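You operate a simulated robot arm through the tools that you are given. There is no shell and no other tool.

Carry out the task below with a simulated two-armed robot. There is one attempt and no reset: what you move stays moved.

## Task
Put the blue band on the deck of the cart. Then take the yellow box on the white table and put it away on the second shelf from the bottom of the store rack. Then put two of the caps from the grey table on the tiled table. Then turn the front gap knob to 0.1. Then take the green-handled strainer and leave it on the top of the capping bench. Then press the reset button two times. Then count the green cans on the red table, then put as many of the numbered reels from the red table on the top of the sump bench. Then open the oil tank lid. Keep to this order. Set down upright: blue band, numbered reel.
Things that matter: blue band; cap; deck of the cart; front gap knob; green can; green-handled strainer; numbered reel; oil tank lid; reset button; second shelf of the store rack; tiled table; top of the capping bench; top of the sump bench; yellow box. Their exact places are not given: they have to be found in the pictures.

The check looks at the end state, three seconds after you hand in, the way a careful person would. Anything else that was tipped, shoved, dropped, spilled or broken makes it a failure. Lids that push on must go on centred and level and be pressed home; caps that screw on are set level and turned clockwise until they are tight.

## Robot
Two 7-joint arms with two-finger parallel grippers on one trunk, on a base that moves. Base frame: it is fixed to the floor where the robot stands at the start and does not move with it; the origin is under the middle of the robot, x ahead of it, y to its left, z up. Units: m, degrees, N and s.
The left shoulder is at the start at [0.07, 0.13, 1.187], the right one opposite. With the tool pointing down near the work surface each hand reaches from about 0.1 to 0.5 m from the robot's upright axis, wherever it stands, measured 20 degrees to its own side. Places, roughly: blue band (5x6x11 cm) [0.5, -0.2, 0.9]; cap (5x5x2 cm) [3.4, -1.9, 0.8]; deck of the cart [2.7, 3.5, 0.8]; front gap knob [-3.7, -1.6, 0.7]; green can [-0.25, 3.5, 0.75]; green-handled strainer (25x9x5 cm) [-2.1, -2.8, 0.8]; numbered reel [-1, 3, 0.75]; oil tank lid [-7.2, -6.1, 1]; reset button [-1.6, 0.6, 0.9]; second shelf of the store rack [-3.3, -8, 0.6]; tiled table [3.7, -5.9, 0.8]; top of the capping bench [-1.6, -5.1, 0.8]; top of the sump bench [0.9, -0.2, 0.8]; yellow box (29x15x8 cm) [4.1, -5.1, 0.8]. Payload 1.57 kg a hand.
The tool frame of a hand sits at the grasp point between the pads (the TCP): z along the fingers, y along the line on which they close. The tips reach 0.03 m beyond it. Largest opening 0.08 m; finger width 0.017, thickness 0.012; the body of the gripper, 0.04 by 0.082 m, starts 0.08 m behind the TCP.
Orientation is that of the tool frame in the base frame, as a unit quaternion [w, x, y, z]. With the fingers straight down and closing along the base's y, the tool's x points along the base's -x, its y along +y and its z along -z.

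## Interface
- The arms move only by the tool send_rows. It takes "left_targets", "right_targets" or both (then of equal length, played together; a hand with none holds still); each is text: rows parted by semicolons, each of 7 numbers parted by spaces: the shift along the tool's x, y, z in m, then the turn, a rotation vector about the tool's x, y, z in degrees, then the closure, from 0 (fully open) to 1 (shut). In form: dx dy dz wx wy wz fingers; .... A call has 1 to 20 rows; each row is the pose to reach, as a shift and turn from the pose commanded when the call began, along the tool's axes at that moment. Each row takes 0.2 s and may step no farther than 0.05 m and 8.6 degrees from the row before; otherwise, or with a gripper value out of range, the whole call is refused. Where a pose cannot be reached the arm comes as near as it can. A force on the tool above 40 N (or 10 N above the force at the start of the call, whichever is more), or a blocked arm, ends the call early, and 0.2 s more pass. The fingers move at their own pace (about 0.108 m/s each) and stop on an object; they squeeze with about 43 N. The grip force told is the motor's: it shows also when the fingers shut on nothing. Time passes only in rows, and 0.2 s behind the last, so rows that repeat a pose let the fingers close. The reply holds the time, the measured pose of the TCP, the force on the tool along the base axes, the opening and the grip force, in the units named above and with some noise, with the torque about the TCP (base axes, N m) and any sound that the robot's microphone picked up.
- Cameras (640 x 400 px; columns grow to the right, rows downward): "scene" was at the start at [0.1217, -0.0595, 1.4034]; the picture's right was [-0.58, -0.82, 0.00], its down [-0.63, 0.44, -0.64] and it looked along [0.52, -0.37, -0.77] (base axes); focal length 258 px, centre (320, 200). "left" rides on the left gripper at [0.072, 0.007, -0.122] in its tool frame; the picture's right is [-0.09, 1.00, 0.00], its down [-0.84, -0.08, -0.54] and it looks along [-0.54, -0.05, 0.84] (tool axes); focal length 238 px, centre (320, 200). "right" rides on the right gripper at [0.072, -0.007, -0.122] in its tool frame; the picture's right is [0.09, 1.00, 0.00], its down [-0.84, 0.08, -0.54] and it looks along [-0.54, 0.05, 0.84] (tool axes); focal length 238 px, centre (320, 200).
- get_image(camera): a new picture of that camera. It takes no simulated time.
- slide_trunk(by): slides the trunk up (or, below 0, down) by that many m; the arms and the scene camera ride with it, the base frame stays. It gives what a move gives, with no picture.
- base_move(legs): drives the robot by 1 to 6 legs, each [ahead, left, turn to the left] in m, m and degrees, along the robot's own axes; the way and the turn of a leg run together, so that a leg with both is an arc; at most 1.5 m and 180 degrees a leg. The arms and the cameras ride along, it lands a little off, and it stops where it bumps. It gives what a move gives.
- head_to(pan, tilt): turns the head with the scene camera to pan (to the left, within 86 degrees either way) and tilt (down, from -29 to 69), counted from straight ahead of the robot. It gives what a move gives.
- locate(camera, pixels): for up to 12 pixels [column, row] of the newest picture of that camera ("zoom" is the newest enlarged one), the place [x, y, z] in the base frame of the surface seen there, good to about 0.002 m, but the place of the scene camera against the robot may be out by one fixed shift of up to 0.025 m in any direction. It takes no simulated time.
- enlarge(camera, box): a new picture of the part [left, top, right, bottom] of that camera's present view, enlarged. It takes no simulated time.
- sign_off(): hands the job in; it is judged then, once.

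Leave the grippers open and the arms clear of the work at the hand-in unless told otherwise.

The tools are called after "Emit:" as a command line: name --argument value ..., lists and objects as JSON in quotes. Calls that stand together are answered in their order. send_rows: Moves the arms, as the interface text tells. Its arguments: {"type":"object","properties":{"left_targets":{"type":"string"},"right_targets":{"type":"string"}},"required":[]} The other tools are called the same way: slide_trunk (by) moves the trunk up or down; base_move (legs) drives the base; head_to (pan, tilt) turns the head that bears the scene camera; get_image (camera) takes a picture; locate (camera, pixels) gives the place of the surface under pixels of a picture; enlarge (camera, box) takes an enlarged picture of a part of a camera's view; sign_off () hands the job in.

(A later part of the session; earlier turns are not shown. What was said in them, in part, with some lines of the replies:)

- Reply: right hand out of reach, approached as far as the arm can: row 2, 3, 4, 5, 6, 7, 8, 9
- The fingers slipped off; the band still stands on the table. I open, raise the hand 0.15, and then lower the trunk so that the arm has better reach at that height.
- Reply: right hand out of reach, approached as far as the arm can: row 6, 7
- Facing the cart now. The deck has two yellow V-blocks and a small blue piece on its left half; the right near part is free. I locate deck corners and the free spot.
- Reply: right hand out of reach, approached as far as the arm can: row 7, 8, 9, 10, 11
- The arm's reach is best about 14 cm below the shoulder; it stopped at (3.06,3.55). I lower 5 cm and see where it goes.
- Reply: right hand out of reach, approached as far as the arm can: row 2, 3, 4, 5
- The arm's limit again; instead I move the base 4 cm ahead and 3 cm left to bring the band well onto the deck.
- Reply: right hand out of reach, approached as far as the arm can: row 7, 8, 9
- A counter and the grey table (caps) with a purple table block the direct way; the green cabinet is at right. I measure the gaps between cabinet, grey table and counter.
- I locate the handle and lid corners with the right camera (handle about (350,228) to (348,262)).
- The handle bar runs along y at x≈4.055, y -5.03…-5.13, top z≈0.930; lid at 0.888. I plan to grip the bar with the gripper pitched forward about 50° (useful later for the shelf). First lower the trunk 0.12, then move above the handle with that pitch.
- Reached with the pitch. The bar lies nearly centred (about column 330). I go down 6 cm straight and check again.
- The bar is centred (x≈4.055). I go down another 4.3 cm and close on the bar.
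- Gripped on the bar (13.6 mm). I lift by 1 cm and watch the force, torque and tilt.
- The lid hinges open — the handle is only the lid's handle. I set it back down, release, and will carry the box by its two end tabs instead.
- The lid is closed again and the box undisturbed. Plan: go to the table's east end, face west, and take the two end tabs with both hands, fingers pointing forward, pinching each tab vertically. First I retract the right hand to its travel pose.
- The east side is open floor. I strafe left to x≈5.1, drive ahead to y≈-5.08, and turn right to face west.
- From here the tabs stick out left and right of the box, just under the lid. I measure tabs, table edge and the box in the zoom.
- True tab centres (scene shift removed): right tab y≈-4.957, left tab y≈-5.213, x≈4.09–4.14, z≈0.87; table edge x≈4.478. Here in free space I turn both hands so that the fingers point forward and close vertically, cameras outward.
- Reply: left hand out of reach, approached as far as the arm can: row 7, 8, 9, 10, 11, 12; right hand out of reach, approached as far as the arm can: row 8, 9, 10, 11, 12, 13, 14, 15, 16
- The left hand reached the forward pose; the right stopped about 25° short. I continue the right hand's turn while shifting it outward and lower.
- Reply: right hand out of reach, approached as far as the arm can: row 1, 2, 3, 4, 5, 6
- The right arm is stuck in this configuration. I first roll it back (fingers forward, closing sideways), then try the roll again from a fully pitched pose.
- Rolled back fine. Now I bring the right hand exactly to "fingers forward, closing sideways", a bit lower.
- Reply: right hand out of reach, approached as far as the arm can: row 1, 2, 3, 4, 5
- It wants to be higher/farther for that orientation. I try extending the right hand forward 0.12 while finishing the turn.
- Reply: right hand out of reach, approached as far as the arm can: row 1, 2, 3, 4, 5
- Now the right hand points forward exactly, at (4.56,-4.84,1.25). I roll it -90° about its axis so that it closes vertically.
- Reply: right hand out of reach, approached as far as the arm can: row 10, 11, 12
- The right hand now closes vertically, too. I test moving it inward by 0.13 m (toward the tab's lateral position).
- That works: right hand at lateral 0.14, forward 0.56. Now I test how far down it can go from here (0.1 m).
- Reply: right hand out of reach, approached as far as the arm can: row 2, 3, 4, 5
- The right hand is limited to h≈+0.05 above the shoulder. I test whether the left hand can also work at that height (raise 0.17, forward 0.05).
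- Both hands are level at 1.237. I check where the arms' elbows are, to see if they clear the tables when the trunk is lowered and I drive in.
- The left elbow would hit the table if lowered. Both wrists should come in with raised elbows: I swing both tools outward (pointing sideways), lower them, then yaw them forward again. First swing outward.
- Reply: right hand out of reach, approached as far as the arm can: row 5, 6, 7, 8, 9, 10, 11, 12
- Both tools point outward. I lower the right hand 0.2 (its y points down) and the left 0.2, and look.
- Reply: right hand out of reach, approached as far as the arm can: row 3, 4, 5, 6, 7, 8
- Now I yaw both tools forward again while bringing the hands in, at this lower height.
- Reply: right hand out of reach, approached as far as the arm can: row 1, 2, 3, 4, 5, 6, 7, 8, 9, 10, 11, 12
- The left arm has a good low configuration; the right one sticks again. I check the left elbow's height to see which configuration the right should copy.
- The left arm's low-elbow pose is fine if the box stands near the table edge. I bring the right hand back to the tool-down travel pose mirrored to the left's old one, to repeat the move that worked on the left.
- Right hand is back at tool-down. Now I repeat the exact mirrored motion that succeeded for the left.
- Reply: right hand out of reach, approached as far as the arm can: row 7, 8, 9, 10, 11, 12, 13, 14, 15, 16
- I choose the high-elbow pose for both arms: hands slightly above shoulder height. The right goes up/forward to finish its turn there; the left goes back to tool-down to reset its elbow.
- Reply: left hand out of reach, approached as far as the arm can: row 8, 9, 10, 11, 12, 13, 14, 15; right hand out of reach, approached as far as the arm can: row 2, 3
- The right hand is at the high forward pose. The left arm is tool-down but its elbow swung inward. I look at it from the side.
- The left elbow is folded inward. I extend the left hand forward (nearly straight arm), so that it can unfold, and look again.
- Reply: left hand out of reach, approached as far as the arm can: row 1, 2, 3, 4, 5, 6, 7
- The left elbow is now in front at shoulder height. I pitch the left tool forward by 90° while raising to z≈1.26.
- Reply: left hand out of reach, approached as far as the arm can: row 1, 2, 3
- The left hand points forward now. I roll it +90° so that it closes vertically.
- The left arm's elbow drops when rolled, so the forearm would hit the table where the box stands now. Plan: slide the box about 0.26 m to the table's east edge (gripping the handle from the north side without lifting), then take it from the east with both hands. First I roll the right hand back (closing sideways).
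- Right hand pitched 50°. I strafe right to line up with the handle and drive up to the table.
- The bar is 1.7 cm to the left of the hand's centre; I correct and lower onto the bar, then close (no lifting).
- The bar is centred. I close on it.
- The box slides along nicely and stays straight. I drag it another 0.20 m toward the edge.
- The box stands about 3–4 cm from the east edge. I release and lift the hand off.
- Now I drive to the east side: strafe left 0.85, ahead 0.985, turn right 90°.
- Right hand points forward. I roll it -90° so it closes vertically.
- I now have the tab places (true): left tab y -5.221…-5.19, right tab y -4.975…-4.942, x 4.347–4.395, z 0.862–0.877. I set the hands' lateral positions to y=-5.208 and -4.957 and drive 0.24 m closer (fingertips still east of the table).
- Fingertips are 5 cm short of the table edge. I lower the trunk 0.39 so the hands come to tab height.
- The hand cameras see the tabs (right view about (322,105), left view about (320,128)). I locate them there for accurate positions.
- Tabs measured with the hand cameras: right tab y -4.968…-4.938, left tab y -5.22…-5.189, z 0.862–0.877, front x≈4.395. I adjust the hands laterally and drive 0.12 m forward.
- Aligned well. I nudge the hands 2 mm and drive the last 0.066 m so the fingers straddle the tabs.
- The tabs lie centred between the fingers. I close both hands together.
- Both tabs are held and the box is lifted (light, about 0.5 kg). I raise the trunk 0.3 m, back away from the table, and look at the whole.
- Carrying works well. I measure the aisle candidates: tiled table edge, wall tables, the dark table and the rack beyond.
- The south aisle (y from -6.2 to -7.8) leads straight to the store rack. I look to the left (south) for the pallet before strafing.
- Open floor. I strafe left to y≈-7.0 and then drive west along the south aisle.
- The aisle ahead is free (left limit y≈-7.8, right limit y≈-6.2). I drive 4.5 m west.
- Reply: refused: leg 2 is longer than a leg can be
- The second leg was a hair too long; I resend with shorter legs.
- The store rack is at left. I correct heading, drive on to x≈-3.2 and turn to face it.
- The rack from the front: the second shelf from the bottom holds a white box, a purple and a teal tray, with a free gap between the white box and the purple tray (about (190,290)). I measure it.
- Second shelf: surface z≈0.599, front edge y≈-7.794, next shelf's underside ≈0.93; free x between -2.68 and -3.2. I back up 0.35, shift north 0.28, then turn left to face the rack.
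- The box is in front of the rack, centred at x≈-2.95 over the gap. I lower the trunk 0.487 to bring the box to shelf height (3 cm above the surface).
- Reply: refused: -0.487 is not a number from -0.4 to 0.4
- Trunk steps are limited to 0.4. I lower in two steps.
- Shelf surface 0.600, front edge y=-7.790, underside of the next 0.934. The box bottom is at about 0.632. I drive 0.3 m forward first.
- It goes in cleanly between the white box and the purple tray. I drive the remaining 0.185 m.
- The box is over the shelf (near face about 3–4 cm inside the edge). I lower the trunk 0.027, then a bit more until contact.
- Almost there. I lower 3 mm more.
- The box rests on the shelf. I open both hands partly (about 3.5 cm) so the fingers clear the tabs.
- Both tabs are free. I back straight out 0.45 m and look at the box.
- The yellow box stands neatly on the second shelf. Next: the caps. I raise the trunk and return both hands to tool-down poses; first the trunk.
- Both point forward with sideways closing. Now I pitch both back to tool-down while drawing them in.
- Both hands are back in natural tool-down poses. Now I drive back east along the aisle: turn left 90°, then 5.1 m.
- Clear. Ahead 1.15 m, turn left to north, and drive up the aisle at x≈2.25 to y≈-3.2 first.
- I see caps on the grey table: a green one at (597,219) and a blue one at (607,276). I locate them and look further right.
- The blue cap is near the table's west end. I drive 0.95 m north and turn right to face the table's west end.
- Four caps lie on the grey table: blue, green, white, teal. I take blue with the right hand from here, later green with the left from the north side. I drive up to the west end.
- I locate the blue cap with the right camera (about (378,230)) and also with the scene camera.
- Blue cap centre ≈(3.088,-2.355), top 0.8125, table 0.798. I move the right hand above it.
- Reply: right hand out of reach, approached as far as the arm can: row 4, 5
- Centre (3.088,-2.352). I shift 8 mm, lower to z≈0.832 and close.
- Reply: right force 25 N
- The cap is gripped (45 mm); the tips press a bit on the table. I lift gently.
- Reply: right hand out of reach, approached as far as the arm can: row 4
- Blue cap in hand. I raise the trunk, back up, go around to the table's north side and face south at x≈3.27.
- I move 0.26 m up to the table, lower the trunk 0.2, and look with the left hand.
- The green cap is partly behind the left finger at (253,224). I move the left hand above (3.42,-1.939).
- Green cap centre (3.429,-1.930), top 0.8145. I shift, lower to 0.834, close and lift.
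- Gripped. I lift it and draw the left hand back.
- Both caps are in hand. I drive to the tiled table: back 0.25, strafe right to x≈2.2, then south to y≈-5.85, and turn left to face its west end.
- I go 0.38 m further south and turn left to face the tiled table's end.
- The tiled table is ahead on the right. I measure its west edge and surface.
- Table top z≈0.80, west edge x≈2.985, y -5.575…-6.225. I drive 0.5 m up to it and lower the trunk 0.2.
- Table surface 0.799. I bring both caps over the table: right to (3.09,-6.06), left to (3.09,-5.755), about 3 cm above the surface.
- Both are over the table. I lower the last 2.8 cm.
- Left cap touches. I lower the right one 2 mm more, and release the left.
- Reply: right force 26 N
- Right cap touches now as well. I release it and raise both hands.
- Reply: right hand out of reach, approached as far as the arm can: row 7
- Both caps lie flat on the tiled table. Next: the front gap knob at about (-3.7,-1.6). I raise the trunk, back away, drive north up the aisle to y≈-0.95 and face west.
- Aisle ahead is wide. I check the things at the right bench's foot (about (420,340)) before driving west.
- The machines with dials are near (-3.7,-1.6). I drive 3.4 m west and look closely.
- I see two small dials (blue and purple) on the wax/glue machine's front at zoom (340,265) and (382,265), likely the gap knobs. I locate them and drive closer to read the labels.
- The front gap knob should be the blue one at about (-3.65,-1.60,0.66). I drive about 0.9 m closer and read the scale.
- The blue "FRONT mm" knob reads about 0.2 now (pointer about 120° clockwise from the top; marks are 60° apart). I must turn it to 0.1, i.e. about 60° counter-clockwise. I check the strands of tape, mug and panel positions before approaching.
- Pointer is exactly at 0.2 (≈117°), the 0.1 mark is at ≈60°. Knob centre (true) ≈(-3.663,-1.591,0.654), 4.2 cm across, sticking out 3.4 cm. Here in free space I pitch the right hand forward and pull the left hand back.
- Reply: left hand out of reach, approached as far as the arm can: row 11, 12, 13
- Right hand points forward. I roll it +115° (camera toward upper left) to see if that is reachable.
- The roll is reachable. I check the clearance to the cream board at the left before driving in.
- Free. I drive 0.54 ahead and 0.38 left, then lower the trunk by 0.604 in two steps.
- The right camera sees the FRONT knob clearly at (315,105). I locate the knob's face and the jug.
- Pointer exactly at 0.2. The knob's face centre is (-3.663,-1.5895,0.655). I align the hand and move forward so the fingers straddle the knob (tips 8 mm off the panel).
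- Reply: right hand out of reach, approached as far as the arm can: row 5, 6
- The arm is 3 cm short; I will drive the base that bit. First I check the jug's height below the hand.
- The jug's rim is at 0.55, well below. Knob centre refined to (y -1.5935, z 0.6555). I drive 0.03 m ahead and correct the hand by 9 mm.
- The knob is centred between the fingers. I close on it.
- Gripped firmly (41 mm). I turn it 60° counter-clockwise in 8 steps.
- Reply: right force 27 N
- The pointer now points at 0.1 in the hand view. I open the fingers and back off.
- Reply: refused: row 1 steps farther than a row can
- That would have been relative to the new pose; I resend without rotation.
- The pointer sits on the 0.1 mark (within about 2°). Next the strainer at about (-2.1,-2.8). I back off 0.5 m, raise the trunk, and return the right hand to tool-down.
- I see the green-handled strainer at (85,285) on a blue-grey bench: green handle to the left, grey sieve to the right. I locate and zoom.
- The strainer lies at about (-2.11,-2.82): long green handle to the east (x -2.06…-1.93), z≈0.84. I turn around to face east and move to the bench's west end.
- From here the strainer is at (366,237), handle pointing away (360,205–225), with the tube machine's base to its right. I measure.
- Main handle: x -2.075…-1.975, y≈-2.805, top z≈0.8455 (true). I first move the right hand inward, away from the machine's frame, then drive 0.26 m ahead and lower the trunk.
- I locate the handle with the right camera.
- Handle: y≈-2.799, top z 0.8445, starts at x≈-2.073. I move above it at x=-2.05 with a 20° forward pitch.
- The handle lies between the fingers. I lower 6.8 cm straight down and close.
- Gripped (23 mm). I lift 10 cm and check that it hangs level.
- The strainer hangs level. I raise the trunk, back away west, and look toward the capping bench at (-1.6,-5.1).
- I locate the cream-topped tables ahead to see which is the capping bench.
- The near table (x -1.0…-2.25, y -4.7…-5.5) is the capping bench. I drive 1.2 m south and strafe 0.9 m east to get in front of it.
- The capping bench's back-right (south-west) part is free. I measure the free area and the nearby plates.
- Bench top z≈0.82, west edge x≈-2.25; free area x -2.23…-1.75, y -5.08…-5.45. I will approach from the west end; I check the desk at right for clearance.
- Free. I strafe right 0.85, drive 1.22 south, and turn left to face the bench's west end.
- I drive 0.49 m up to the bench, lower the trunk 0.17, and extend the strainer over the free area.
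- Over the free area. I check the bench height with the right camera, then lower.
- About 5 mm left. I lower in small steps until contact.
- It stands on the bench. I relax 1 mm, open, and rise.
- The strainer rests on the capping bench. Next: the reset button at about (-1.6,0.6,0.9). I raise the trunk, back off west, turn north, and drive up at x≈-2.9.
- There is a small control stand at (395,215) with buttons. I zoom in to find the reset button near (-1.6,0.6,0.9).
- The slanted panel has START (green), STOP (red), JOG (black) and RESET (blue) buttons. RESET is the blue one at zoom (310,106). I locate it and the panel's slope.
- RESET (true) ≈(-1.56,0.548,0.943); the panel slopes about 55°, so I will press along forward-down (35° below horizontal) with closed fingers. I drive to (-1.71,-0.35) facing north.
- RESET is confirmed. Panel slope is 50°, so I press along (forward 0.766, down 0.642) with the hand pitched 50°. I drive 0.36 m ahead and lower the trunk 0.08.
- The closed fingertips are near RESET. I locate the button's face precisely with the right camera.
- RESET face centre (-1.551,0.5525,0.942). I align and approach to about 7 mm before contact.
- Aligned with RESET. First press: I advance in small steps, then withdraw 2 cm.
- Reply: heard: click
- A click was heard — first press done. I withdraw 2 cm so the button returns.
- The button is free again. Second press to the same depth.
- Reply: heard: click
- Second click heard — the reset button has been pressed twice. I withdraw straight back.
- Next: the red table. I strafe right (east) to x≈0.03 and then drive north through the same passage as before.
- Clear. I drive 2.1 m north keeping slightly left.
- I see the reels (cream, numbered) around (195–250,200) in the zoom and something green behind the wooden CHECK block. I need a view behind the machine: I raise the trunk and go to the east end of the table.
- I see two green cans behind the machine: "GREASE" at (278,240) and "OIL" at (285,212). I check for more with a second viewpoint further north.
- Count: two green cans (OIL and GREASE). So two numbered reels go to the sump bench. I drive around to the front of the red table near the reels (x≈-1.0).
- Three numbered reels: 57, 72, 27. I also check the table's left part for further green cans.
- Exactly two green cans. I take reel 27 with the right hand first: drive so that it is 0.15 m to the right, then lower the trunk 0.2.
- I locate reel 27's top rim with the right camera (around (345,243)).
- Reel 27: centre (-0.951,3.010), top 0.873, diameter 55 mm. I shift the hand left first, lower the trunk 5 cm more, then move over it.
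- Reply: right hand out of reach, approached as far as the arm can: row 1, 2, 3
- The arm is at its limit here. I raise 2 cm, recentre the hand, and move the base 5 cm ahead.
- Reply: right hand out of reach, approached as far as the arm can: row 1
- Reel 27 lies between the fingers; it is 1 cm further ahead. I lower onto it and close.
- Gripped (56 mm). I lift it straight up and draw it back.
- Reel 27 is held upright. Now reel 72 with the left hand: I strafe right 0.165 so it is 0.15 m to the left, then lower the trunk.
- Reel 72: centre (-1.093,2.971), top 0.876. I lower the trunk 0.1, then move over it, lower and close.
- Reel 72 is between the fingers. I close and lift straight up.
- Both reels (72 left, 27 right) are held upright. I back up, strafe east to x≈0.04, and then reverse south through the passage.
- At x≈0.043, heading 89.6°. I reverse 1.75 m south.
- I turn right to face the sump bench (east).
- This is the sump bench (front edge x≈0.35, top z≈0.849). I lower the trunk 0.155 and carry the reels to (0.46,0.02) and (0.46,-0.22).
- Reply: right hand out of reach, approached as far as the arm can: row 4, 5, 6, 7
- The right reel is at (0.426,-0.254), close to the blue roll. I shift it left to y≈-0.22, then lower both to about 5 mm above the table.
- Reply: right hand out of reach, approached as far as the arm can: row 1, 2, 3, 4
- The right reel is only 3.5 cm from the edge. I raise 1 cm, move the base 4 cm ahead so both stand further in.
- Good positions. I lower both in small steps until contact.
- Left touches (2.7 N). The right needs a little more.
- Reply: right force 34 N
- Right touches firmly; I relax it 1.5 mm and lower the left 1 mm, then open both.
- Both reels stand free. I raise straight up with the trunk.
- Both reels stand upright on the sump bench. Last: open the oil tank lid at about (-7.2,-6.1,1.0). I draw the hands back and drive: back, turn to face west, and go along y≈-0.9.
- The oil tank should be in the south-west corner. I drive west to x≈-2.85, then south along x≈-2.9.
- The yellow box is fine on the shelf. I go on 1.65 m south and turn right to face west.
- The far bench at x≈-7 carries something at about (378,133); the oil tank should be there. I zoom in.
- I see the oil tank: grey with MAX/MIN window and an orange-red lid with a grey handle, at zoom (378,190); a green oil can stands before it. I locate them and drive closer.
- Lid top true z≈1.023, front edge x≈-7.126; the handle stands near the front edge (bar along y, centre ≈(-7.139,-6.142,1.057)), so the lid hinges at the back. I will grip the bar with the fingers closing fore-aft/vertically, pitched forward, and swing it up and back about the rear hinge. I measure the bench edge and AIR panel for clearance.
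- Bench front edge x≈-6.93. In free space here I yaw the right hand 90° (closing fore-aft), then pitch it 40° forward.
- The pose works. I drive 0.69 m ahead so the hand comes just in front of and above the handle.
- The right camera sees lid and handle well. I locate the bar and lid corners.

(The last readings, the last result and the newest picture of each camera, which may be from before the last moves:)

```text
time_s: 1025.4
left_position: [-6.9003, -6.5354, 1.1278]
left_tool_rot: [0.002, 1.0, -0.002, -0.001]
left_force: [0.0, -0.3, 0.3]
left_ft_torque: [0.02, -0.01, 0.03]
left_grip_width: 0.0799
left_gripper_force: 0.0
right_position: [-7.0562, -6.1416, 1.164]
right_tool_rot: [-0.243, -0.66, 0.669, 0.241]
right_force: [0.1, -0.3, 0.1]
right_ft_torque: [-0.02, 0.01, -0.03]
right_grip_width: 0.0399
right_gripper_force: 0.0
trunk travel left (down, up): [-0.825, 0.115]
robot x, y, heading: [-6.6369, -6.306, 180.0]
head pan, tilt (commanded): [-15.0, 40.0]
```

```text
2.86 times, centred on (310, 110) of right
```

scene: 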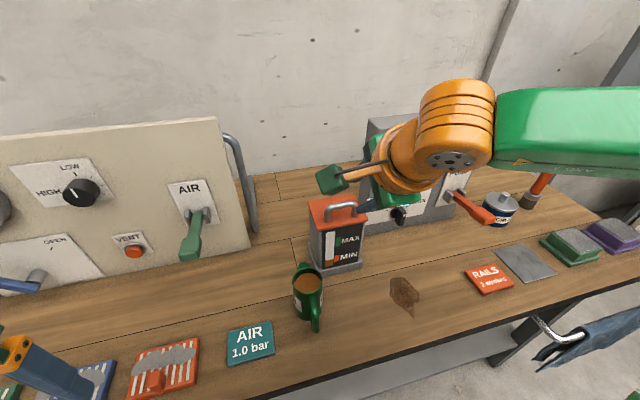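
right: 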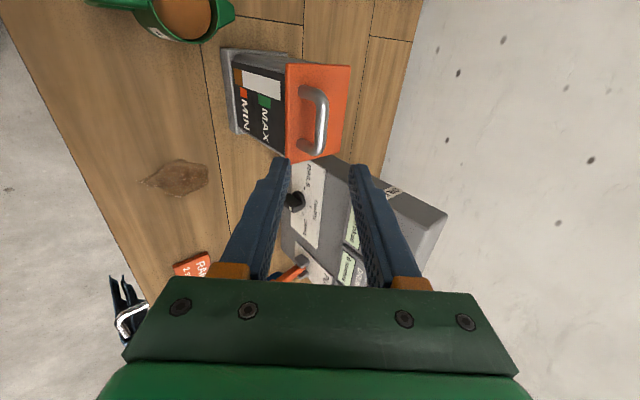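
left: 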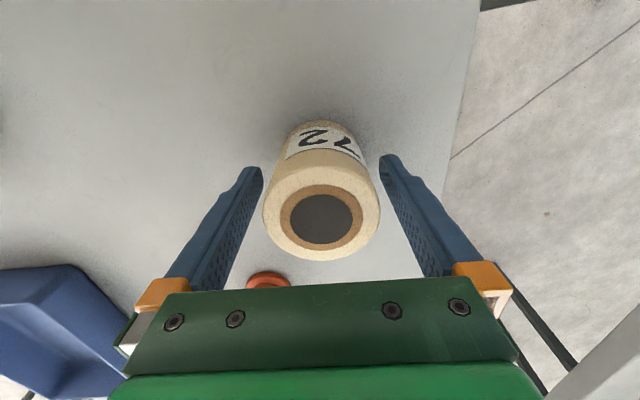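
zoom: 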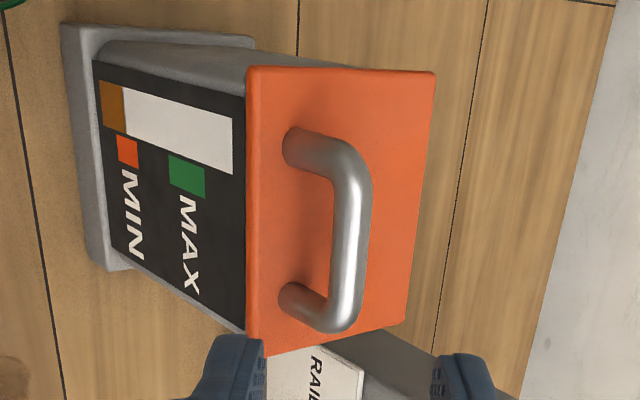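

Bar centre ≈(-7.140,-6.142,1.060), lid front edge x=-7.126, back ≈-7.215. I move along the finger direction so the fingers straddle the bar.

Emit:
send_rows --right_targets "0 -0.0027 0.03 0 0 0 0.5; 0 -0.0027 0.06 0 0 0 0.5; 0 -0.0027 0.09 0 0 0 0.5; 0 -0.0027 0.105 0 0 0 0.5; 0 -0.0027 0.1155 0 0 0 0.5; 0 -0.0027 0.1155 0 0 0 0.5"

Emit:
get_image --camera "right"

Emit:
enlarge --camera "scene" --box '[270, 150, 430, 290]'

```text
time_s: 1026.8
left_position: [-6.8996, -6.5349, 1.1281]
left_tool_rot: [0.001, 1.0, -0.003, 0.0]
left_force: [-0.4, 0.2, 0.2]
left_ft_torque: [0.01, 0.01, 0.02]
left_grip_width: 0.08
left_gripper_force: 0.0
right_position: [-7.128, -6.1399, 1.0753]
right_tool_rot: [-0.242, -0.66, 0.669, 0.242]
right_force: [-0.8, 0.5, 0.2]
right_ft_torque: [0.0, -0.01, 0.01]
right_grip_width: 0.04
right_gripper_force: 0.0
trunk travel left (down, up): [-0.825, 0.115]
robot x, y, heading: [-6.638, -6.3078, 179.7]
head pan, tilt (commanded): [-15.0, 40.0]
```

```text
taken
```

right: 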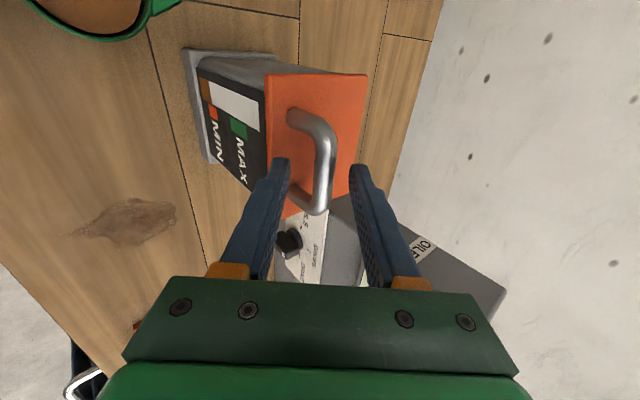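

```text
2.86 times, centred on (350, 220) of scene
```

zoom: 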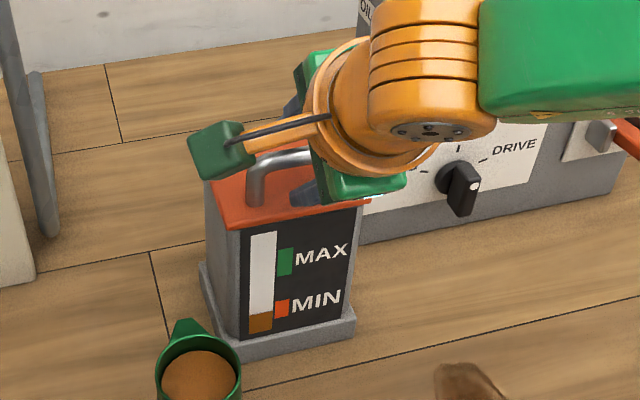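

The bar is between the fingers. I close on it.

Emit:
send_rows --right_targets "0 0 0 0 0 0 0.7; 0 0 0 0 0 0 0.9; 0 0 0 0 0 0 1; 0 0 0 0 0 0 1"

Emit:
get_image --camera "right"

```text
time_s: 1027.8
left_position: [-6.9004, -6.5347, 1.1284]
left_tool_rot: [0.002, 1.0, -0.002, -0.001]
left_force: [0.0, -0.1, 0.3]
left_ft_torque: [-0.05, -0.02, -0.01]
left_grip_width: 0.08
left_gripper_force: 0.0
right_position: [-7.1289, -6.1414, 1.0757]
right_tool_rot: [-0.244, -0.661, 0.667, 0.242]
right_force: [-11.1, 3.0, 16.9]
right_ft_torque: [0.19, 0.51, 0.11]
right_grip_width: 0.0136
right_gripper_force: 30.3
trunk travel left (down, up): [-0.825, 0.115]
robot x, y, heading: [-6.6386, -6.3095, 180.0]
head pan, tilt (commanded): [-15.0, 40.0]
```

```text
taken
```

right: 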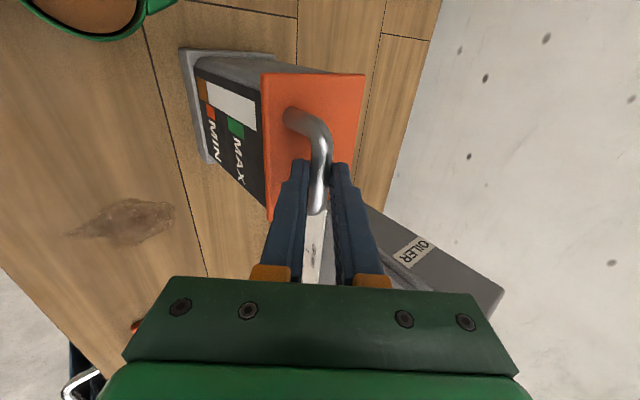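

Gripped. But the end of the swing would be out of reach from here, so I release, draw back along the finger direction, and bring the base 0.1 m closer first.

Emit:
send_rows --right_targets "0 0 0 0 0 0 0.8; 0 0 0 0 0 0 0.5; 0 0 0 0 0 0 0.5; 0 0 -0.03 0 0 0 0.5; 0 0 -0.06 0 0 0 0.5; 0 0 -0.09 0 0 0 0.5; 0 0 -0.1155 0 0 0 0.5; 0 -0.04 -0.15 0 0 0 0.5; 0 -0.077 -0.18 0 0 0 0.5; 0 -0.077 -0.18 0 0 0 0.5"

Emit:
base_move --legs '[[0.1, 0, 0]]'

Emit:
get_image --camera "right"

Emit:
get_image --camera "scene"

```text
refused: row 8 steps farther than a row can; nothing moved
```

```text
time_s: 1029.2
left_position: [-7.0031, -6.536, 1.1279]
left_tool_rot: [0.002, 1.0, -0.002, -0.002]
left_force: [0.4, 0.0, -0.1]
left_ft_torque: [0.03, -0.03, 0.0]
left_grip_width: 0.0803
left_gripper_force: 0.1
right_position: [-7.2325, -6.1437, 1.0772]
right_tool_rot: [-0.244, -0.661, 0.666, 0.243]
right_force: [1.7, -1.1, 0.7]
right_ft_torque: [0.54, -0.11, -0.13]
right_grip_width: 0.0135
right_gripper_force: 30.1
trunk travel left (down, up): [-0.825, 0.115]
robot x, y, heading: [-6.747, -6.3091, 179.9]
head pan, tilt (commanded): [-15.0, 40.0]
stopped in leg 1: the force on the tool passed its limit at 56 N (the readings are from after the stop); the commanded pose is now the measured one
```

```text
taken
```

right: 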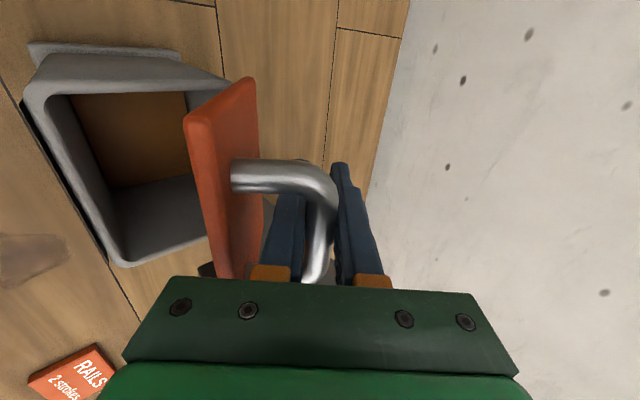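

```text
taken
```

scene: 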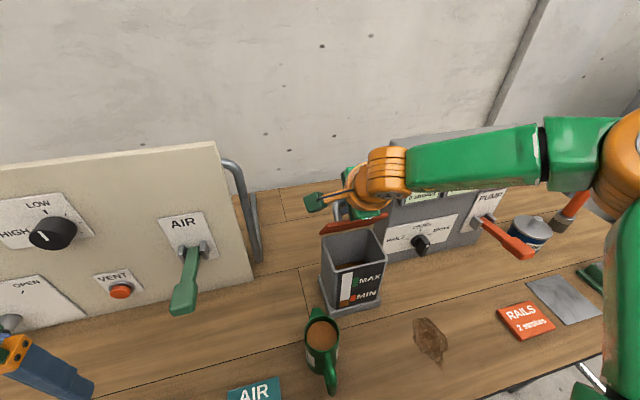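

The rows were refused but the base did move while the bar was gripped: that swung the lid up, and stopped at 56 N. The lid is now open to a steep angle. I check the lid, and whether the tank stayed in place.

Emit:
enlarge --camera "scene" --box '[280, 150, 440, 330]'

Emit:
locate --camera "scene" --pixels '[[355, 260], [322, 255], [385, 240], [345, 310], [380, 300], [352, 228], [325, 228], [385, 215], [320, 335], [322, 320]]'

Emit:
locate --camera "right" --pixels '[[187, 120], [250, 82], [215, 150], [235, 270], [255, 170], [320, 180], [330, 215], [40, 90], [130, 260], [225, 90], [110, 45]]'

```text
2.22 times, centred on (360, 240) of scene
```

zoom: 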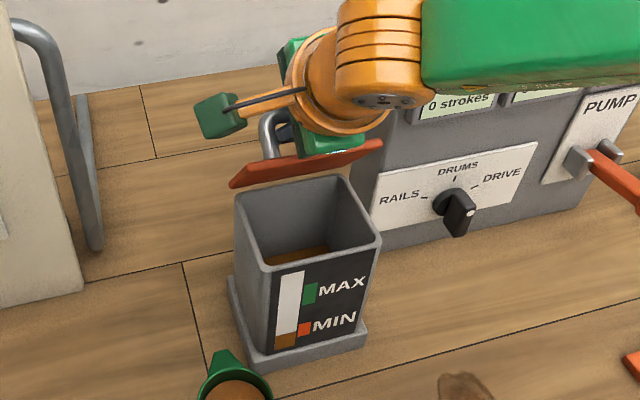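

```text
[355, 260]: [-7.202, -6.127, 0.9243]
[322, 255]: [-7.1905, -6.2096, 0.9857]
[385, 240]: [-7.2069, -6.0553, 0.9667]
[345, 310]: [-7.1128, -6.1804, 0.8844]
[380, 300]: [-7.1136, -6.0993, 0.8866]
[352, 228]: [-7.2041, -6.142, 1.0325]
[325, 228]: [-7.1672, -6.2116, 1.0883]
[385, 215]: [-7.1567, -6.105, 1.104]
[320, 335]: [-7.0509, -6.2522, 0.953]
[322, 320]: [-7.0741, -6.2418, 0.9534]
```

```text
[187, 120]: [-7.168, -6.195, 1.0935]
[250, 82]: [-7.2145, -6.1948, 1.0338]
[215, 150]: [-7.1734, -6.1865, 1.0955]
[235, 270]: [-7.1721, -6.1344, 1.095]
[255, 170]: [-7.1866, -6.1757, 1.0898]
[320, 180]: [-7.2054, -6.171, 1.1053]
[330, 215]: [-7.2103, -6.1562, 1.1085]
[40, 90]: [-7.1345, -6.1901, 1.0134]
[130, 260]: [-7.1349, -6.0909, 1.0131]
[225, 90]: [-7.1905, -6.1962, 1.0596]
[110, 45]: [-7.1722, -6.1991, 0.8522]
```

The tank has not moved; the lid stands at about 57°, its bar at (-7.208,1.105), slid deep between the fingers. I loosen the fingers slightly (still caging the bar) and draw back 5.5 cm along the fingers so the bar is near the tips again.

Emit:
send_rows --right_targets "0 0 0 0 0 0 0.72; 0 0 -0.012 0 0 0 0.7; 0 0 -0.025 0 0 0 0.7; 0 0 -0.04 0 0 0 0.7; 0 0 -0.055 0 0 0 0.7; 0 0 -0.055 0 0 0 0.75"

Emit:
get_image --camera "right"

Emit:
locate --camera "right" --pixels '[[200, 120], [250, 90], [320, 190], [325, 220], [230, 180], [300, 180]]'

```text
time_s: 1030.5
left_position: [-7.0039, -6.5353, 1.1283]
left_tool_rot: [0.001, 1.0, -0.002, 0.0]
left_force: [0.5, -0.5, 0.2]
left_ft_torque: [0.01, 0.01, -0.01]
left_grip_width: 0.0797
left_gripper_force: 0.0
right_position: [-7.1988, -6.1407, 1.1174]
right_tool_rot: [-0.245, -0.66, 0.667, 0.244]
right_force: [0.3, -0.3, -0.2]
right_ft_torque: [-0.02, 0.02, -0.01]
right_grip_width: 0.0201
right_gripper_force: 0.1
trunk travel left (down, up): [-0.825, 0.115]
robot x, y, heading: [-6.7415, -6.3083, 179.9]
head pan, tilt (commanded): [-15.0, 40.0]
```

```text
taken
```

right: 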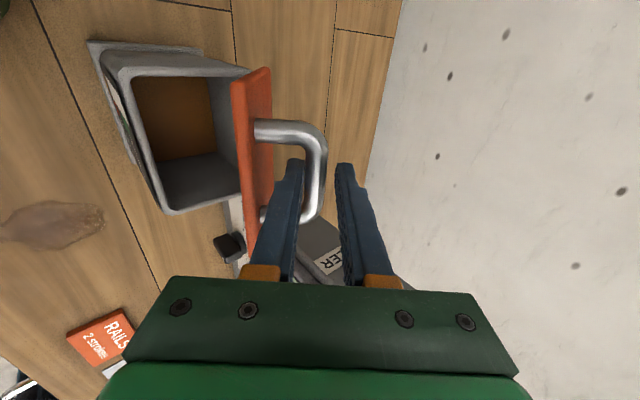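

```text
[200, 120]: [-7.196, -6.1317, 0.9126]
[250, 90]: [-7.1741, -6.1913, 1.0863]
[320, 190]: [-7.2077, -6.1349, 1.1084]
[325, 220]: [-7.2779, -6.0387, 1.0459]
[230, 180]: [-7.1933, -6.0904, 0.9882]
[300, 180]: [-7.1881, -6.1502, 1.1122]
```

The bar lies near the fingertips again and the lid stays up. I continue the swing back about the hinge to about 88°, pitching the hand gradually.

Emit:
send_rows --right_targets "0 0.005 0.0037 1.5 0 0 0.77; 0 0.0101 0.0075 3 0 0 0.77; 0 0.014 0.0113 4.5 0 0 0.77; 0 0.0178 0.0151 6 0 0 0.77; 0 0.0218 0.02 7.5 0 0 0.77; 0 0.0257 0.0248 9 0 0 0.77; 0 0.0288 0.03 10.5 0 0 0.77; 0 0.0319 0.0355 12 0 0 0.77; 0 0.0319 0.0355 12 0 0 0.77"

Emit:
get_image --camera "right"

Emit:
enlarge --camera "scene" --box '[280, 130, 440, 330]'

```text
time_s: 1032.5
left_position: [-7.0038, -6.536, 1.1288]
left_tool_rot: [0.002, 1.0, -0.002, -0.001]
left_force: [0.1, 0.3, -0.9]
left_ft_torque: [0.03, 0.02, 0.0]
left_grip_width: 0.0801
left_gripper_force: 0.1
right_position: [-7.2454, -6.1422, 1.1129]
right_tool_rot: [-0.174, -0.682, 0.689, 0.172]
right_force: [0.2, 0.5, -0.3]
right_ft_torque: [-0.01, 0.0, -0.02]
right_grip_width: 0.0183
right_gripper_force: 0.1
trunk travel left (down, up): [-0.825, 0.115]
robot x, y, heading: [-6.7451, -6.3088, 179.9]
head pan, tilt (commanded): [-15.0, 40.0]
```

```text
taken
```

right: 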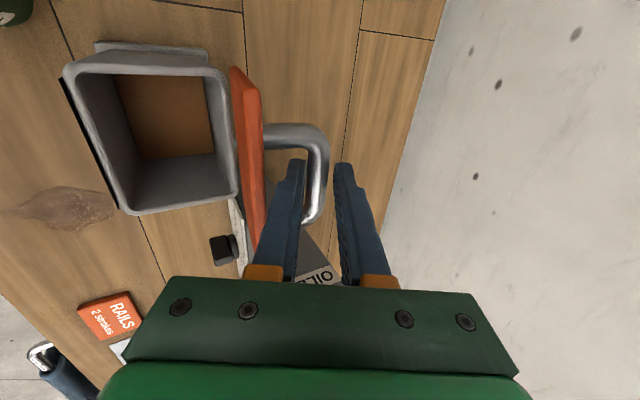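

```text
2.00 times, centred on (360, 230) of scene
```

zoom: 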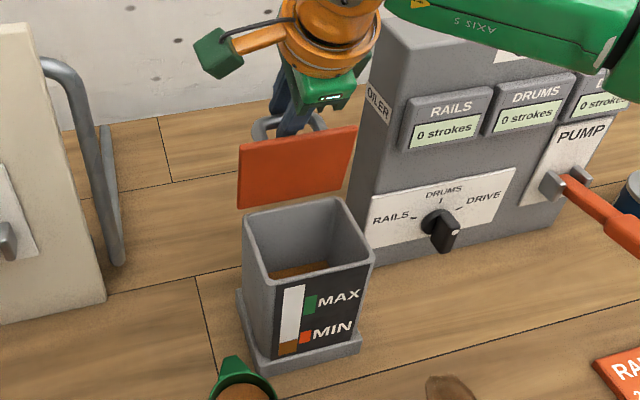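

The lid is almost vertical. I continue to about 105° so it passes the vertical.

Emit:
send_rows --right_targets "0 0.0032 0.0043 1.5 0 0 0.77; 0 0.0064 0.0087 3 0 0 0.77; 0 0.009 0.0135 4.5 0 0 0.77; 0 0.0115 0.0182 6 0 0 0.77; 0 0.014 0.0238 7.5 0 0 0.77; 0 0.014 0.0238 7.5 0 0 0.77"

Emit:
get_image --camera "right"

Emit:
enlarge --camera "scene" --box '[280, 130, 440, 330]'

```text
time_s: 1034.0
left_position: [-7.0036, -6.535, 1.1285]
left_tool_rot: [0.001, 1.0, -0.001, -0.001]
left_force: [0.1, -0.4, 0.4]
left_ft_torque: [-0.01, -0.03, 0.03]
left_grip_width: 0.08
left_gripper_force: 0.1
right_position: [-7.2423, -6.1247, 1.0915]
right_tool_rot: [-0.13, -0.691, 0.7, 0.126]
right_force: [-1.6, 0.2, -0.4]
right_ft_torque: [0.01, 0.01, -0.02]
right_grip_width: 0.0183
right_gripper_force: 0.0
right hand out of reach, approached as far as the arm can: row 2, 3, 4, 5, 6
trunk travel left (down, up): [-0.825, 0.115]
robot x, y, heading: [-6.7407, -6.3109, 180.2]
head pan, tilt (commanded): [-15.0, 40.0]
```

```text
taken
```

right: 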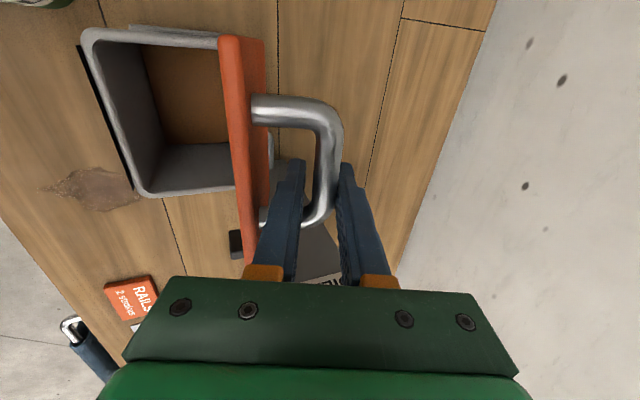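

```text
2.00 times, centred on (360, 230) of scene
```

zoom: 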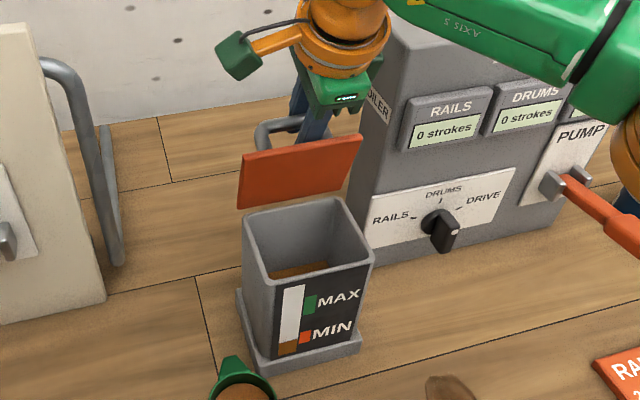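

The arm reached its limit here. I measure the lid's present angle (top and bottom edge of the lid).

Emit:
locate --camera "zoom" --pixels '[[250, 160], [300, 151], [350, 142], [245, 203], [295, 195], [340, 188], [300, 175], [310, 215]]'

Emit:
locate --camera "right" --pixels '[[232, 50], [240, 150], [262, 60], [262, 180], [320, 110], [330, 160], [320, 215], [255, 250]]'

```text
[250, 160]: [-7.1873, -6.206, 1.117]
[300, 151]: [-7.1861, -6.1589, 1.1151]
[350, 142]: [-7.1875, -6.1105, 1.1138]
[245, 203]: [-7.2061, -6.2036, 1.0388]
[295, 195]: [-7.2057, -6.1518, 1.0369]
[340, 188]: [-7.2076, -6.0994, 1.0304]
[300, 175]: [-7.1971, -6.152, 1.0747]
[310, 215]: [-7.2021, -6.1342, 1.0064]
```

```text
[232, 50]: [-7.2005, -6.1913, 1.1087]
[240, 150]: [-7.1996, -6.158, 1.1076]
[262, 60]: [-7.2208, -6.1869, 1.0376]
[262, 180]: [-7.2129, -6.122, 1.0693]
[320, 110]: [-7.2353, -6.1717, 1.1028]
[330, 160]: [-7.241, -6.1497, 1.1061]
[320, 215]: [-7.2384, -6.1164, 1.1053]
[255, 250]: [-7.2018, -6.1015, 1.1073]
```

Lid angle ≈78°. I turn the hand back to a 35° pitch with the bar nearer the tips — that pose is within reach and should bring the lid to about 91°.

Emit:
send_rows --right_targets "0.005 0.002 -0.005 -3 0 0 0.77; 0.01 0.004 -0.009 -7 0 0 0.77; 0.014 0.0065 -0.013 -11 0 0 0.77; 0.0173 0.0092 -0.017 -14 0 0 0.77; 0.0173 0.0092 -0.017 -14 0 0 0.77"

Emit:
get_image --camera "right"

Emit:
locate --camera "right" --pixels '[[245, 90], [265, 90], [320, 150], [320, 180], [300, 130], [240, 200], [265, 180]]'

```text
time_s: 1035.2
left_position: [-7.004, -6.533, 1.1279]
left_tool_rot: [0.002, 1.0, -0.002, -0.001]
left_force: [-0.5, 0.0, 0.0]
left_ft_torque: [0.01, -0.03, -0.02]
left_grip_width: 0.0797
left_gripper_force: 0.0
right_position: [-7.2445, -6.1416, 1.1118]
right_tool_rot: [-0.212, -0.671, 0.678, 0.211]
right_force: [0.7, 1.1, -0.5]
right_ft_torque: [-0.01, 0.01, 0.02]
right_grip_width: 0.019
right_gripper_force: 0.0
trunk travel left (down, up): [-0.825, 0.115]
robot x, y, heading: [-6.7412, -6.3085, 180.4]
head pan, tilt (commanded): [-15.0, 40.0]
```

```text
taken
```

right: 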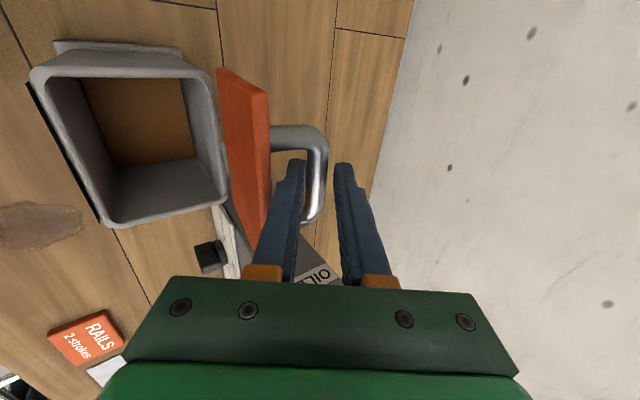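

```text
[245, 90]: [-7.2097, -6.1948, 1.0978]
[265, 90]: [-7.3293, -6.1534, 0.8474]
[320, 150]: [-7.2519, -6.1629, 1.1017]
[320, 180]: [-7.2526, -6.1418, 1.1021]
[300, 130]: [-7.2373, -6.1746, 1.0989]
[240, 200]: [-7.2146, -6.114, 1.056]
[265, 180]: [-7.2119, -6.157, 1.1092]
```

The lid is at about 87°. I push 1.4 cm further back to take it past the vertical.

Emit:
send_rows --right_targets "0 0.0045 0.0055 0 0 0 0.77; 0 0.0092 0.0113 0 0 0 0.77; 0 0.0125 0.0155 0 0 0 0.77; 0 0.0125 0.0155 0 0 0 0.77"

Emit:
get_image --camera "right"

Emit:
enlarge --camera "scene" --box '[280, 130, 440, 330]'

Emit:
locate --camera "right" --pixels '[[245, 90], [320, 150], [320, 180], [300, 130], [240, 180], [255, 160]]'

```text
time_s: 1036.2
left_position: [-6.9911, -6.5353, 1.1306]
left_tool_rot: [0.001, 1.0, -0.002, -0.007]
left_force: [-0.7, 0.3, 0.0]
left_ft_torque: [0.0, 0.01, 0.02]
left_grip_width: 0.0798
left_gripper_force: 0.0
right_position: [-7.2511, -6.1431, 1.1149]
right_tool_rot: [-0.216, -0.67, 0.677, 0.214]
right_force: [20.2, 2.0, 14.0]
right_ft_torque: [0.47, -2.46, 0.55]
right_grip_width: 0.0262
right_gripper_force: 4.2
trunk travel left (down, up): [-0.825, 0.115]
robot x, y, heading: [-6.7408, -6.3082, 179.6]
head pan, tilt (commanded): [-15.0, 40.0]
```

```text
taken
```

right: 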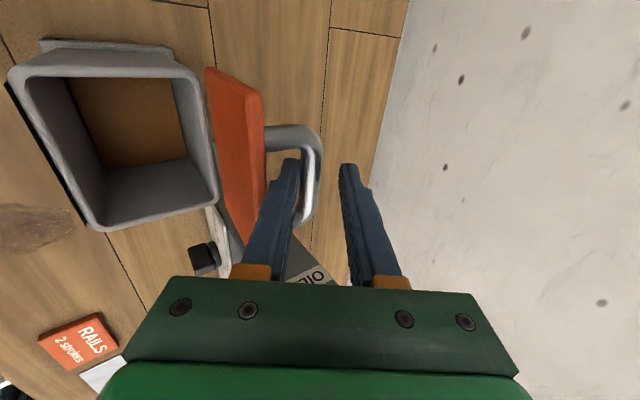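

```text
2.00 times, centred on (360, 230) of scene
```

zoom: 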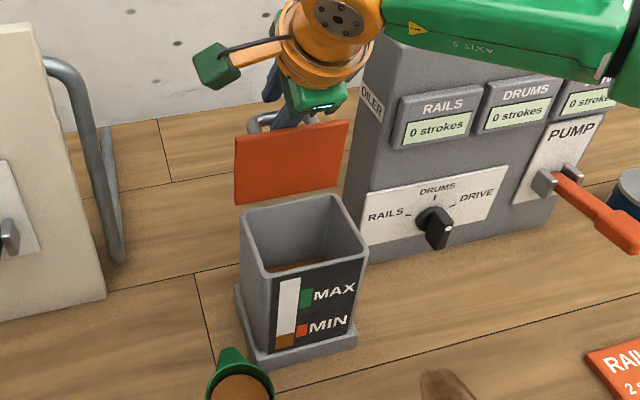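

```text
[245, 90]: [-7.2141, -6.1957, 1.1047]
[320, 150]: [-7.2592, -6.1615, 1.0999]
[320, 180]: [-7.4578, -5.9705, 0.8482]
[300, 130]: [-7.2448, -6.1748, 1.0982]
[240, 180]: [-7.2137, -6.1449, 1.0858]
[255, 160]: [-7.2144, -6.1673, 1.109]
```

There is some force now: the lid is at ≈90° and the lower finger is tight between bar and lid edge. I ease by tilting the hand 6° more upright.

Emit:
send_rows --right_targets "0 -0.004 -0.001 3 0 0 0.75; 0 -0.003 0 6 0 0 0.75; 0 -0.003 0 6 0 0 0.75"

Emit:
get_image --camera "right"

Emit:
locate --camera "right" --pixels '[[245, 90], [320, 150], [315, 130], [300, 130], [240, 180], [255, 160], [45, 85], [120, 225]]'

```text
time_s: 1037.0
left_position: [-7.0008, -6.5364, 1.128]
left_tool_rot: [0.002, 1.0, -0.002, -0.003]
left_force: [-0.3, 0.1, 0.1]
left_ft_torque: [0.0, 0.02, 0.01]
left_grip_width: 0.0799
left_gripper_force: 0.1
right_position: [-7.2561, -6.142, 1.1082]
right_tool_rot: [-0.178, -0.682, 0.687, 0.177]
right_force: [2.6, -1.3, 11.2]
right_ft_torque: [0.1, -0.58, 0.15]
right_grip_width: 0.0167
right_gripper_force: 0.1
right hand out of reach, approached as far as the arm can: row 2
trunk travel left (down, up): [-0.825, 0.115]
robot x, y, heading: [-6.7455, -6.3049, -180.0]
head pan, tilt (commanded): [-15.0, 40.0]
```

```text
taken
```

right: 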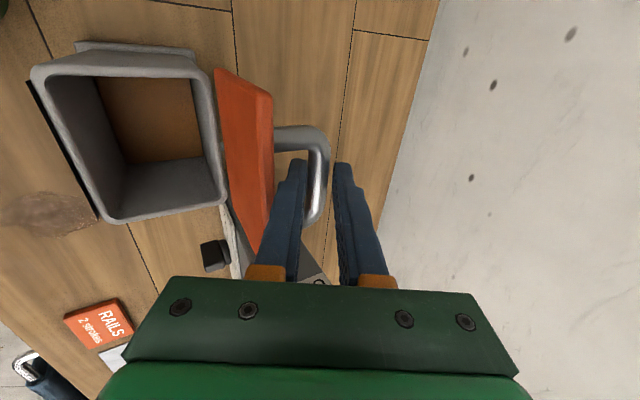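

```text
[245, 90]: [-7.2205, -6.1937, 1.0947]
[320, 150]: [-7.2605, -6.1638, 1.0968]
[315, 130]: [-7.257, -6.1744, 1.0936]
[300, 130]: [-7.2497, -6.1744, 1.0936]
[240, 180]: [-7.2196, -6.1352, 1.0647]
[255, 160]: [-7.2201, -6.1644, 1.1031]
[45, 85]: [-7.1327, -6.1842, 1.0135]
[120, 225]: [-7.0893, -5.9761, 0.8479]
```

The lid stands vertical (≈90–92°) and the force is low; the tank has not moved. I open the fingers slightly and withdraw along the finger direction, watching the lid.

Emit:
send_rows --right_targets "0 0.001 -0.008 0 0 0 0.72; 0 0.001 -0.018 0 0 0 0.7; 0 0.001 -0.03 0 0 0 0.7; 0 0.001 -0.042 0 0 0 0.7; 0 0.001 -0.055 0 0 0 0.7; 0 0.001 -0.07 0 0 0 0.7"

Emit:
get_image --camera "right"

Emit:
enlarge --camera "scene" --box '[280, 130, 440, 330]'

```text
time_s: 1038.3
left_position: [-7.0044, -6.5349, 1.1274]
left_tool_rot: [0.001, 1.0, -0.002, -0.001]
left_force: [0.1, -0.5, -0.5]
left_ft_torque: [0.0, 0.02, -0.01]
left_grip_width: 0.08
left_gripper_force: 0.1
right_position: [-7.2276, -6.142, 1.1686]
right_tool_rot: [-0.178, -0.682, 0.687, 0.175]
right_force: [1.0, 0.2, -0.6]
right_ft_torque: [-0.03, -0.01, 0.0]
right_grip_width: 0.0239
right_gripper_force: 0.1
trunk travel left (down, up): [-0.825, 0.115]
robot x, y, heading: [-6.7427, -6.3052, 180.0]
head pan, tilt (commanded): [-15.0, 40.0]
```

```text
taken
```

right: 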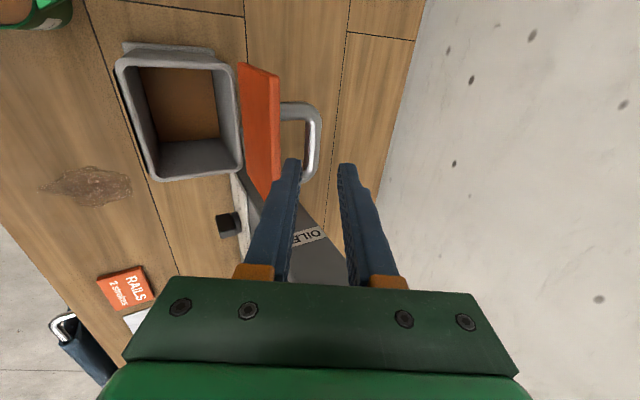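

```text
2.00 times, centred on (360, 230) of scene
```

zoom: 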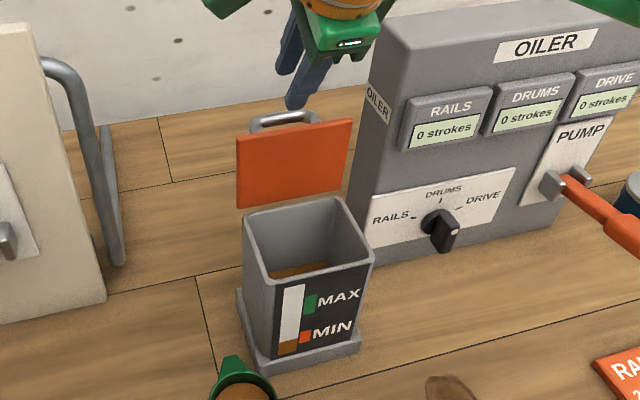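

The hand is free and the lid stays open, about vertical. I measure its angle again and wait a moment to see if it stays.

Emit:
locate --camera "zoom" --pixels '[[245, 143], [295, 134], [345, 124], [245, 203], [295, 195], [338, 186]]'

Emit:
send_rows --right_targets "0 0 -0.02 0 0 0 0.7; 0 0 -0.04 0 0 0 0.7; 0 0 -0.05 0 0 0 0.7; 0 0 -0.05 0 0 0 0.7; 0 0 -0.05 0 0 0 0.7; 0 0 -0.05 0 0 0 0.7; 0 0 -0.05 0 0 0 0.7; 0 0 -0.05 0 0 0 0.7; 0 0 -0.05 0 0 0 0.7; 0 0 -0.05 0 0 0 0.7"

Emit:
enlarge --camera "scene" --box '[280, 130, 440, 330]'

Emit:
locate --camera "zoom" --pixels '[[245, 143], [295, 134], [345, 124], [245, 203], [295, 195], [338, 186]]'

```text
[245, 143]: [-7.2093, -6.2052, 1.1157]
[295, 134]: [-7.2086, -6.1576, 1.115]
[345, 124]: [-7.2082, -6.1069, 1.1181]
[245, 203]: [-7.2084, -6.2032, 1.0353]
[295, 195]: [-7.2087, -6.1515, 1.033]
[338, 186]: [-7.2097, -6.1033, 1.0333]
```

```text
time_s: 1040.5
left_position: [-7.0048, -6.5344, 1.1293]
left_tool_rot: [0.002, 1.0, -0.002, 0.0]
left_force: [-0.1, 0.8, 0.2]
left_ft_torque: [0.01, -0.02, 0.02]
left_grip_width: 0.0798
left_gripper_force: 0.0
right_position: [-7.2048, -6.143, 1.2116]
right_tool_rot: [-0.177, -0.682, 0.688, 0.174]
right_force: [-0.4, 0.0, -0.1]
right_ft_torque: [0.01, -0.01, -0.01]
right_grip_width: 0.0243
right_gripper_force: 0.0
trunk travel left (down, up): [-0.825, 0.115]
robot x, y, heading: [-6.7449, -6.3103, 180.1]
head pan, tilt (commanded): [-15.0, 40.0]
```

```text
2.00 times, centred on (360, 230) of scene
```

zoom: 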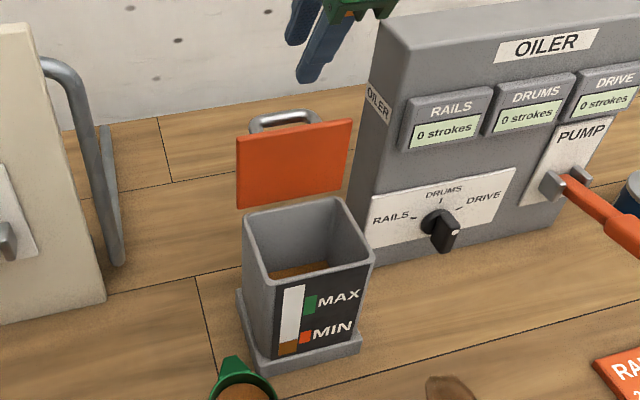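

```text
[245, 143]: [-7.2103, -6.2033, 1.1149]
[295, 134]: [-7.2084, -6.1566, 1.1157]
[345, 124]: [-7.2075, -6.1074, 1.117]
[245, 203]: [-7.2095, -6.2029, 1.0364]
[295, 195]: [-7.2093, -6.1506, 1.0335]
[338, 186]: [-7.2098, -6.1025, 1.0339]
```

The lid stays exactly vertical (open) and still. I back the base away, return the right hand to a neutral tool-down pose and open its fingers.

Emit:
base_move --legs '[[-0.6, 0, 0]]'

Emit:
send_rows --right_targets "0 -0.02 -0.005 7 0 0 0.4; 0 -0.04 -0.01 14 0 0 0.2; 0 -0.06 -0.015 21 0 0 0; 0 -0.08 -0.02 29 0 0 0; 0 -0.1 -0.02 29 0 0 0; 0 -0.1 -0.02 29 0 0 0"

Emit:
head_to --pan -5 --tilt 30

Emit:
get_image --camera "scene"

Emit:
enlarge --camera "scene" --box '[240, 120, 460, 260]'

```text
time_s: 1044.0
left_position: [-6.4052, -6.5349, 1.1275]
left_tool_rot: [0.002, 1.0, -0.01, -0.001]
left_force: [0.1, -0.5, -0.3]
left_ft_torque: [-0.02, -0.02, 0.0]
left_grip_width: 0.08
left_gripper_force: 0.0
right_position: [-6.6015, -6.1415, 1.2119]
right_tool_rot: [-0.176, -0.677, 0.694, 0.174]
right_force: [0.0, 0.2, -0.2]
right_ft_torque: [0.01, 0.0, -0.02]
right_grip_width: 0.0242
right_gripper_force: 0.0
trunk travel left (down, up): [-0.825, 0.115]
robot x, y, heading: [-6.1428, -6.3117, 179.0]
head pan, tilt (commanded): [-15.0, 40.0]
```

```text
time_s: 1045.3
left_position: [-6.4047, -6.5361, 1.1286]
left_tool_rot: [0.002, 1.0, -0.01, -0.001]
left_force: [-0.4, -0.7, 0.7]
left_ft_torque: [0.01, 0.0, -0.01]
left_grip_width: 0.0797
left_gripper_force: 0.1
right_position: [-6.5022, -6.1428, 1.1828]
right_tool_rot: [0.0, -0.699, 0.715, -0.003]
right_force: [0.0, -0.3, 0.3]
right_ft_torque: [0.03, 0.02, -0.04]
right_grip_width: 0.0801
right_gripper_force: 0.1
right hand out of reach, approached as far as the arm can: row 1, 2, 3, 4
trunk travel left (down, up): [-0.825, 0.115]
robot x, y, heading: [-6.1421, -6.3135, 179.2]
head pan, tilt (commanded): [-15.0, 40.0]
```

```text
time_s: 1046.1
left_position: [-6.4043, -6.5343, 1.1278]
left_tool_rot: [0.002, 1.0, -0.009, -0.001]
left_force: [1.3, 0.6, 1.1]
left_ft_torque: [0.02, -0.01, 0.02]
left_grip_width: 0.0799
left_gripper_force: 0.0
right_position: [-6.5017, -6.1432, 1.1836]
right_tool_rot: [-0.001, -0.699, 0.715, -0.004]
right_force: [0.2, -0.7, -0.5]
right_ft_torque: [0.01, -0.02, 0.0]
right_grip_width: 0.08
right_gripper_force: 0.0
trunk travel left (down, up): [-0.825, 0.115]
robot x, y, heading: [-6.1352, -6.3121, 178.9]
head pan, tilt (commanded): [-5.0, 30.0]
```

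```text
taken
```

scene: 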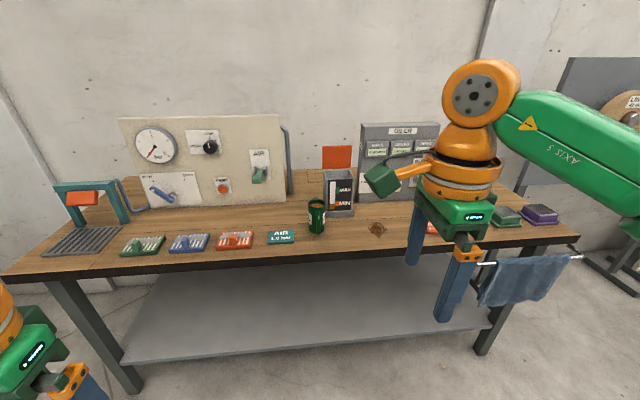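

```text
2.86 times, centred on (350, 190) of scene
```

zoom: 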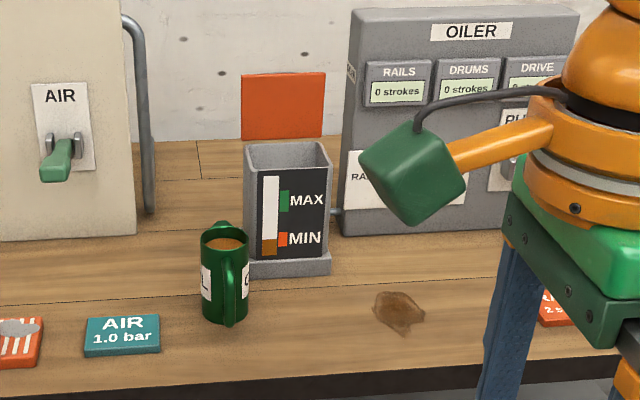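

The lid stands open, the mug and tank are undisturbed, both grippers are open and the arms are clear. All eight steps are done in order, so I hand in.

Emit:
sign_off

```text
The job is handed in.
```

The job is handed in, with all eight steps done in the order you gave. I don't have the check's result.

1. **Blue band:** it stands upright on the deck of the cart.
2. **Yellow box:** it is on the second shelf from the bottom of the store rack, between the white box and the purple tray. My first grip was on the lid handle and opened the lid about 1 cm. I closed it again, slid the box to the table edge and carried it by its end tabs.
3. **Caps:** the blue and green caps lie flat on the tiled table.
4. **Front gap knob:** it went from 0.2 to 0.1. The pointer is within about 2° of the mark.
5. **Green-handled strainer:** it rests on a free part of the capping bench.
6. **Reset button:** pressed twice, with a click heard each time.
7. **Reels:** I counted two green cans on the red table, OIL and GREASE. Reels 72 and 27 stand upright on the sump bench.
8. **Oil tank lid:** it is open, standing vertical, and it stayed there while I watched for about two seconds. The base moved while I was still gripping the handle, so the lid swung up early and the move stopped at 56 N. The tank measured in the same place afterwards, and the mug of oil in front of it did not spill.

I saw nothing else tipped or out of place, though I did not go back to re-inspect every station at the end. Both grippers are open and the arms are clear of the work.
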